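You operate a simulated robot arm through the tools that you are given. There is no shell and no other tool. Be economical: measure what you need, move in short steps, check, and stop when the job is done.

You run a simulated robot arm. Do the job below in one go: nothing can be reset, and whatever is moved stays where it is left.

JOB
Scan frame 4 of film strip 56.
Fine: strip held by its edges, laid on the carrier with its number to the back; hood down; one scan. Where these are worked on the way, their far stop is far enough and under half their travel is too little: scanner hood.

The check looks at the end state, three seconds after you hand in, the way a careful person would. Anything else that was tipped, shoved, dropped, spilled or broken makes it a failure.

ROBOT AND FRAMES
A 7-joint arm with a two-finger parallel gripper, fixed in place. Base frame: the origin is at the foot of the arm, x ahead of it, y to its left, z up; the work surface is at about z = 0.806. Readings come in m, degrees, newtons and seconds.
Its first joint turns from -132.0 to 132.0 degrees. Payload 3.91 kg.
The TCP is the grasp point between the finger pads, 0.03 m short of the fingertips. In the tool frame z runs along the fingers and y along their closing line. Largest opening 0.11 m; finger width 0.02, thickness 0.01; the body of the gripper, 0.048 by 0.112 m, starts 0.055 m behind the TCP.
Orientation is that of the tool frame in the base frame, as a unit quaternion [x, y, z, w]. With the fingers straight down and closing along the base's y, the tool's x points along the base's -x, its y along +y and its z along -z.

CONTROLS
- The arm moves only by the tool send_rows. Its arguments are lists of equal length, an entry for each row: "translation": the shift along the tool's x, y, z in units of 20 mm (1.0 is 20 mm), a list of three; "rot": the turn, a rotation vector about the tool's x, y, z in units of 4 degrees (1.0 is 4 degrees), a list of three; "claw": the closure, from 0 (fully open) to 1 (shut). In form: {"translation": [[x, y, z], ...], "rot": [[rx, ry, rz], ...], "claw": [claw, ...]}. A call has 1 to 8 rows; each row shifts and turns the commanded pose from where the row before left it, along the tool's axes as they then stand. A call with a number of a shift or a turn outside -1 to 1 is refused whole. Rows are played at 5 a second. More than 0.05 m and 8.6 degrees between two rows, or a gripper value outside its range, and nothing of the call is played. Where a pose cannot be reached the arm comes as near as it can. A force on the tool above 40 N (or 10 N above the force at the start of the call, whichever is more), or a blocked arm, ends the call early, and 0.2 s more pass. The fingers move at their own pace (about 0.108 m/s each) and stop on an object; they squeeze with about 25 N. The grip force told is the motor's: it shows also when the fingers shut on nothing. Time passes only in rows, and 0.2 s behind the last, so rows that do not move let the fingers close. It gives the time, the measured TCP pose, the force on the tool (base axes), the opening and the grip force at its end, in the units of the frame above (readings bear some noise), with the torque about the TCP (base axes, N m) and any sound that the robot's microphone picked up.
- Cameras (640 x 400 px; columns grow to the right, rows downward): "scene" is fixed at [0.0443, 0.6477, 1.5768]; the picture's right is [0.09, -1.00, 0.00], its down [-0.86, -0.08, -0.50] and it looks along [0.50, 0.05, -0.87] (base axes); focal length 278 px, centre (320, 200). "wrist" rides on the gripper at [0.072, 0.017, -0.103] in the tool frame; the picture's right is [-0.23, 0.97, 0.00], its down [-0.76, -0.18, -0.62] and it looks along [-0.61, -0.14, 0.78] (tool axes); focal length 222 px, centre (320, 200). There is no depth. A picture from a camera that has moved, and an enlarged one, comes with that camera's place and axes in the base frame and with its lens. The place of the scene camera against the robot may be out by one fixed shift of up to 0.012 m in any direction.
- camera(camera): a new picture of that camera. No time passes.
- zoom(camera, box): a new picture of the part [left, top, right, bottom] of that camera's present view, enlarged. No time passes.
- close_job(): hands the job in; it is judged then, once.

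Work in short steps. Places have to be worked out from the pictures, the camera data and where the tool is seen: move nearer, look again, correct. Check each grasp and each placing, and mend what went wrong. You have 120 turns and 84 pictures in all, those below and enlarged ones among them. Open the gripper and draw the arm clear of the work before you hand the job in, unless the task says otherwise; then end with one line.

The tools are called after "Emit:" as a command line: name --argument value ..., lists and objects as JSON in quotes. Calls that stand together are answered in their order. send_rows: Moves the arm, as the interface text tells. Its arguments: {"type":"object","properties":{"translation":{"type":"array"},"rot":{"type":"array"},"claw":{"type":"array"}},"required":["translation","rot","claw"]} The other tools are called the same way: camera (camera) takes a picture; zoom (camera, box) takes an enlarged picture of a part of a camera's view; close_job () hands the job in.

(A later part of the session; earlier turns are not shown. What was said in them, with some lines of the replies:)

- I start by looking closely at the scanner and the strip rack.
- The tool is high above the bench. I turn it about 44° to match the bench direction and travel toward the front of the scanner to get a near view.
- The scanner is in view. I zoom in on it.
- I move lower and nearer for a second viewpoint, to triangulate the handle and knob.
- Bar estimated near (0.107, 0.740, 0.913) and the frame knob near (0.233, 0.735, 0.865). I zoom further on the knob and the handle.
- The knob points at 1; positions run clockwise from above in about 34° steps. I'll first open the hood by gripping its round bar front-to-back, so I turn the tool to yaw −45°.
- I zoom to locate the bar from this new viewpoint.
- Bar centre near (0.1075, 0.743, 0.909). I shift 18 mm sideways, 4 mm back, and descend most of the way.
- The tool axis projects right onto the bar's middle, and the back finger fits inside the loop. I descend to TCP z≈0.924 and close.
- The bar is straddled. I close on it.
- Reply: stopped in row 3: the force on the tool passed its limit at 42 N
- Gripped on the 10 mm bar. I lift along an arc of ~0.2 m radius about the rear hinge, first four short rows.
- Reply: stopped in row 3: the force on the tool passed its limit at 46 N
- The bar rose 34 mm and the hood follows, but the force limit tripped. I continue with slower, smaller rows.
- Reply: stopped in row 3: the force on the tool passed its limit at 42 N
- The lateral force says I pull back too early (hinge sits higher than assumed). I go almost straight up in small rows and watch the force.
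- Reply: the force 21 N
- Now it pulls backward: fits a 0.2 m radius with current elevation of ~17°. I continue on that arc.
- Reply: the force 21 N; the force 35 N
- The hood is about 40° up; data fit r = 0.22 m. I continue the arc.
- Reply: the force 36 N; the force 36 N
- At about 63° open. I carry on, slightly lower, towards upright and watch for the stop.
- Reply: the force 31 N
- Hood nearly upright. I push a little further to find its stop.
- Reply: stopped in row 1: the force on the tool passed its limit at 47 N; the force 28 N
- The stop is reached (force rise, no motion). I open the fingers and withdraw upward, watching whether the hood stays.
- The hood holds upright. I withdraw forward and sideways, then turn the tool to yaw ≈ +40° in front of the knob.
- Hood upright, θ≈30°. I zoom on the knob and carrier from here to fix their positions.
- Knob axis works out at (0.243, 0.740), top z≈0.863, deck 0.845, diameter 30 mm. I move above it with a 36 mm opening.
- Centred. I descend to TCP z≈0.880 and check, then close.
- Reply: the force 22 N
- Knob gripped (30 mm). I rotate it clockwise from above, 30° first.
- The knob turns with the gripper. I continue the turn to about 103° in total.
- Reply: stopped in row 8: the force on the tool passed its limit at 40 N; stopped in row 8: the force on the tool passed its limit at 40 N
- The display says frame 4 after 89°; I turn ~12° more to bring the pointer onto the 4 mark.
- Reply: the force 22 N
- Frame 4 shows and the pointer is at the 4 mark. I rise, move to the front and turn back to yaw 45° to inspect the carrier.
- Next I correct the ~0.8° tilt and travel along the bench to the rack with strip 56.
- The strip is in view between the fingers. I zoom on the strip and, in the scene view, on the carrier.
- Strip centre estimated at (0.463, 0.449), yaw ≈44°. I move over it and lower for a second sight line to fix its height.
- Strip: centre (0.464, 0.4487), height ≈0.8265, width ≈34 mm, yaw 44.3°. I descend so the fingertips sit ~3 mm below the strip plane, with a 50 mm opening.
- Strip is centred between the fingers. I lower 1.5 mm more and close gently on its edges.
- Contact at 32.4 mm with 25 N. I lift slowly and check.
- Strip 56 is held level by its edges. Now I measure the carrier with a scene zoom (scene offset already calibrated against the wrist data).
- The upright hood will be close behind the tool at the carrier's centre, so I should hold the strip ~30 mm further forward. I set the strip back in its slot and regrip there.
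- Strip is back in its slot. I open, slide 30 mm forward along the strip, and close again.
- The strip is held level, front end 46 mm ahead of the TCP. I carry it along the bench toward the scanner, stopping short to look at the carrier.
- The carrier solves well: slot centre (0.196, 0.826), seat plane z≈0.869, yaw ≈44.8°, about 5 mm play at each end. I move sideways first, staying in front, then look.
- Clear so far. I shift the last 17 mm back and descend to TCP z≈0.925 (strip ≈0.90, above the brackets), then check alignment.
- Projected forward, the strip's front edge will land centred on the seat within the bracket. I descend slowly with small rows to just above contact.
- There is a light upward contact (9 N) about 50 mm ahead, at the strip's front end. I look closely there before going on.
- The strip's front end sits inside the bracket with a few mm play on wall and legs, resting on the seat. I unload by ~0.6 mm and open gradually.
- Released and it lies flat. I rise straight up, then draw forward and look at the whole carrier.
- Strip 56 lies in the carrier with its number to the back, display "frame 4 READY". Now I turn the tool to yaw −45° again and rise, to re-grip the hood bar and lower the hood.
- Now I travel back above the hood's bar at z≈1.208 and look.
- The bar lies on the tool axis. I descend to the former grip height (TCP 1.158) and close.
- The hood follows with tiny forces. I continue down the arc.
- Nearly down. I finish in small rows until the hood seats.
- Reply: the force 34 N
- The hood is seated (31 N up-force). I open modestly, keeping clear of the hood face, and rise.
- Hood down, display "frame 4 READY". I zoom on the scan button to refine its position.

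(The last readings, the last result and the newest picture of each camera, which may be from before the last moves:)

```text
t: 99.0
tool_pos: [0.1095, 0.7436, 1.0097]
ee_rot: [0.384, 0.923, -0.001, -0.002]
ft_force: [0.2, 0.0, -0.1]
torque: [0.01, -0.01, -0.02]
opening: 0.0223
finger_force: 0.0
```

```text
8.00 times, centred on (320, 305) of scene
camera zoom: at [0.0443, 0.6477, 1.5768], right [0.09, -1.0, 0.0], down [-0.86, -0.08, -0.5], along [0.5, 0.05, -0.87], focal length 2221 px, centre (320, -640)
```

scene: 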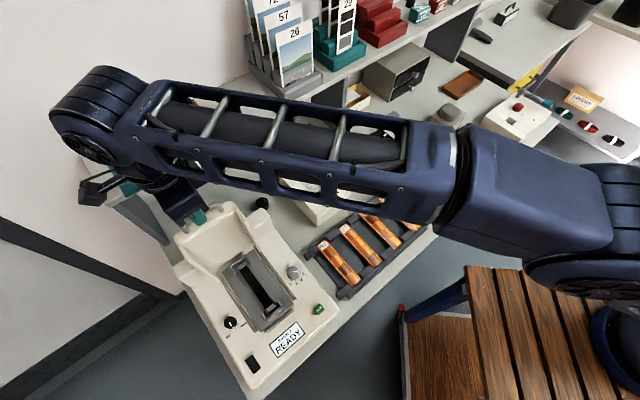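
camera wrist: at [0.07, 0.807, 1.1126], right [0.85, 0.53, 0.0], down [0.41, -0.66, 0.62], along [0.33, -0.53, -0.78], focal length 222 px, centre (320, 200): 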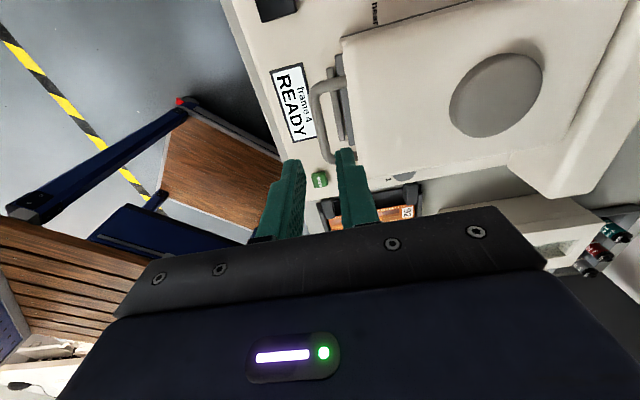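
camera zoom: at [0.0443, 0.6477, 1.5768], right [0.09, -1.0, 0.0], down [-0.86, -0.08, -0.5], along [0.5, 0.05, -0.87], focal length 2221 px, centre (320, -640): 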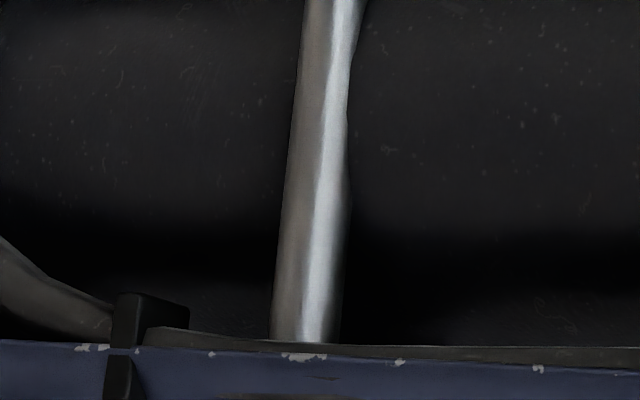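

Button top near (0.158, 0.6635, 0.86), about 22 mm square. I close the fingers and move above it.

Emit:
send_rows --translation '[[-0.91, -0.22, 0], [-0.91, -0.22, 0], [-0.91, -0.22, 0], [-0.91, -0.22, 0], [-0.91, -0.22, 0.5], [0, 0, 0.9], [0, 0, 0.9], [0, 0, 0.7]]' --rot '[[0, 0, 0], [0, 0, 0], [0, 0, 0], [0, 0, 0], [0, 0, 0], [0, 0, 0], [0, 0, 0], [0, 0, 0]]' --claw '[1, 1, 1, 1, 1, 1, 1, 1]'

Emit:
zoom --camera "wrist" --box '[240, 80, 400, 220]'

```text
t: 100.8
tool_pos: [0.1558, 0.6621, 0.9497]
ee_rot: [0.384, 0.923, 0.0, 0.0]
ft_force: [-1.0, -0.5, -1.2]
torque: [0.03, 0.03, 0.02]
opening: 0.0
finger_force: 24.9
```

```text
2.86 times, centred on (320, 150) of wrist
camera zoom: at [0.1186, 0.7262, 1.0529], right [0.85, 0.53, 0.0], down [0.41, -0.67, 0.62], along [0.33, -0.53, -0.78], focal length 635 px, centre (320, 343)
```

zoom: 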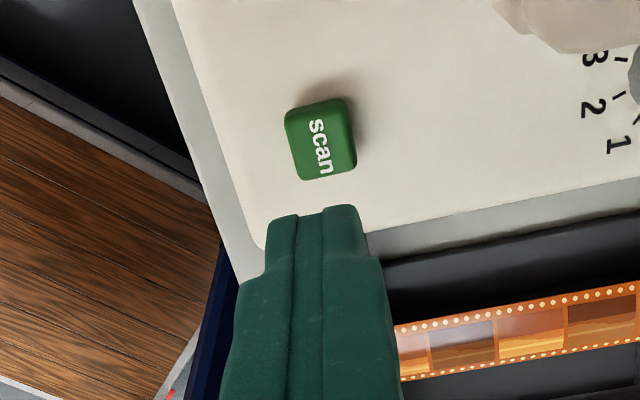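

The tool axis projects exactly on the button. I descend to 6 mm above, then press in small rows.

Emit:
send_rows --translation '[[0, 0, 0.9], [0, 0, 0.9], [0, 0, 0.7], [0, 0, 0]]' --rot '[[0, 0, 0], [0, 0, 0], [0, 0, 0], [0, 0, 0]]' --claw '[1, 1, 1, 1]'

Emit:
send_rows --translation '[[0, 0, 0.12], [0, 0, 0.12], [0, 0, 0.1], [0, 0, 0.1]]' --rot '[[0, 0, 0], [0, 0, 0], [0, 0, 0], [0, 0, 0]]' --claw '[1, 1, 1, 1]'

```text
t: 101.8
tool_pos: [0.1584, 0.6638, 0.8991]
ee_rot: [0.383, 0.924, 0.0, 0.001]
ft_force: [0.5, -0.1, 0.0]
torque: [0.01, 0.0, 0.03]
opening: 0.0001
finger_force: 25.0
```

```text
t: 102.8
tool_pos: [0.1567, 0.6648, 0.8898]
ee_rot: [0.384, 0.924, 0.0, 0.0]
ft_force: [-0.2, 0.9, -0.1]
torque: [0.0, -0.02, 0.01]
opening: 0.0003
finger_force: 24.9
```

Emit:
send_rows --translation '[[0, 0, 0.08], [0, 0, 0.08], [0, 0, 0.08]]' --rot '[[0, 0, 0], [0, 0, 0], [0, 0, 0]]' --claw '[1, 1, 1]'

```text
t: 103.6
tool_pos: [0.1559, 0.6634, 0.8861]
ee_rot: [0.384, 0.924, 0.0, -0.001]
ft_force: [2.2, -0.8, 4.5]
torque: [0.01, -0.03, -0.01]
opening: 0.0001
finger_force: 24.8
heard: click
```

Contact and a click were heard. I lift off at once and read the display.

Emit:
send_rows --translation '[[0, 0, -0.5], [0, 0, -0.8], [0, 0, -1], [0, 0, -1], [0, 0, -1]]' --rot '[[0, 0, 0], [0, 0, 0], [0, 0, 0], [0, 0, 0], [0, 0, 0]]' --claw '[1, 1, 1, 1, 1]'

Emit:
camera --camera "wrist"

```text
t: 104.8
tool_pos: [0.1556, 0.6628, 0.9711]
ee_rot: [0.383, 0.924, 0.0, 0.0]
ft_force: [-0.3, 0.7, 0.2]
torque: [-0.03, 0.0, 0.01]
opening: 0.0001
finger_force: 25.4
```

```text
16 pictures are left
camera wrist: at [0.1188, 0.7272, 1.0751], right [0.85, 0.53, 0.0], down [0.41, -0.66, 0.62], along [0.33, -0.53, -0.78], focal length 222 px, centre (320, 200)
```

wrist: 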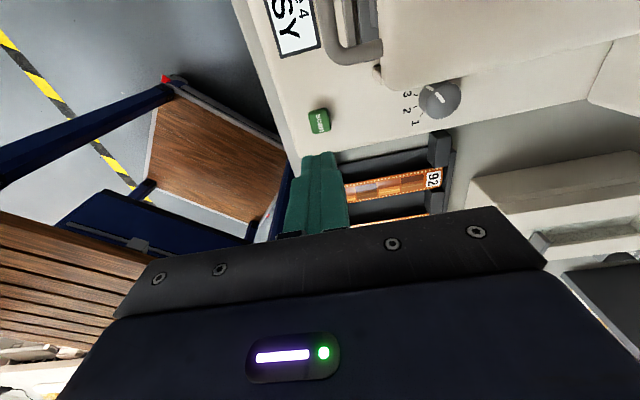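

The display shows "…SY" (BUSY), so the scan started. I open the gripper and draw the arm up and away.

Emit:
send_rows --translation '[[0, 0, -1], [0, 0, -1], [0, 0, -1], [0, 0, -1], [0, 0, -1], [-0.8, 0, -1], [-0.8, 0, -1], [-0.8, 0, -1]]' --rot '[[0, 0, 0], [0, 0, 0], [0, 0, 0], [0, 0, 0], [0, 0, 0], [0, 0, 0], [0, 0, 0], [0, 0, 0]]' --claw '[1, 1, 0.5, 0, 0, 0, 0, 0]'

Emit:
send_rows --translation '[[-1, 0, -0.5], [-1, 0, -0.5], [-1, 0, -0.5], [-1, 0, -0.5], [-1, 0, -0.5], [-1, 0, -0.5], [-1, 0, -0.5], [-1, 0, -0.5]]' --rot '[[0, 0, 0], [0, 0, 0], [0, 0, 0], [0, 0, 0], [0, 0, 0], [0, 0, 0], [0, 0, 0], [0, 0, 0]]' --claw '[0, 0, 0, 0, 0, 0, 0, 0]'

Emit:
camera --camera "scene"

Emit:
zoom --camera "scene" --box '[170, 190, 350, 400]'

```text
t: 106.6
tool_pos: [0.1912, 0.6301, 1.1317]
ee_rot: [0.383, 0.924, 0.0, 0.0]
ft_force: [0.2, 0.3, 0.0]
torque: [-0.03, -0.04, 0.0]
opening: 0.11
finger_force: 0.1
```

```text
t: 108.4
tool_pos: [0.304, 0.5161, 1.2123]
ee_rot: [0.384, 0.923, 0.0, 0.0]
ft_force: [-0.6, -0.3, 0.0]
torque: [-0.01, -0.02, 0.02]
opening: 0.1098
finger_force: 0.1
```

```text
15 pictures are left
```

scene: 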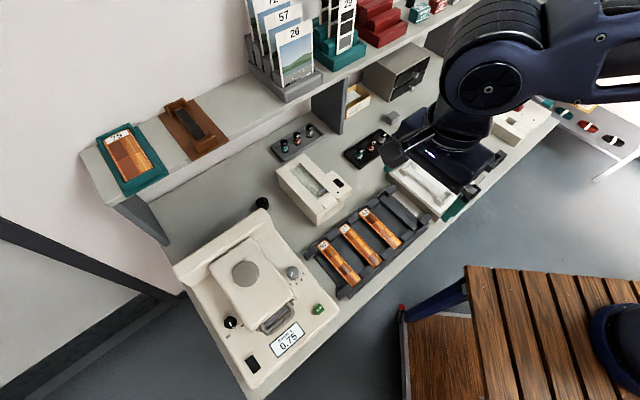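

```text
1.90 times, centred on (260, 295) of scene
camera zoom: at [0.0443, 0.6477, 1.5768], right [0.09, -1.0, 0.0], down [-0.86, -0.08, -0.5], along [0.5, 0.05, -0.87], focal length 529 px, centre (434, 19)
```

zoom: 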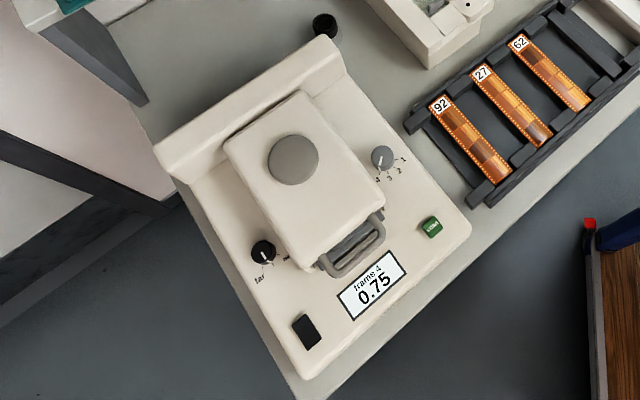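

The display reads "frame 4 / 0.75", so the one scan is complete. The hood is down, the other strips are undisturbed and the arm is clear, so I hand in.

Emit:
close_job

```text
The job is handed in.
```

Frame 4 of strip 56 was scanned once: strip on the carrier with its number to the back, hood down, and the scanner display reading "frame 4 / 0.75"; I left the near/far knob as it was.
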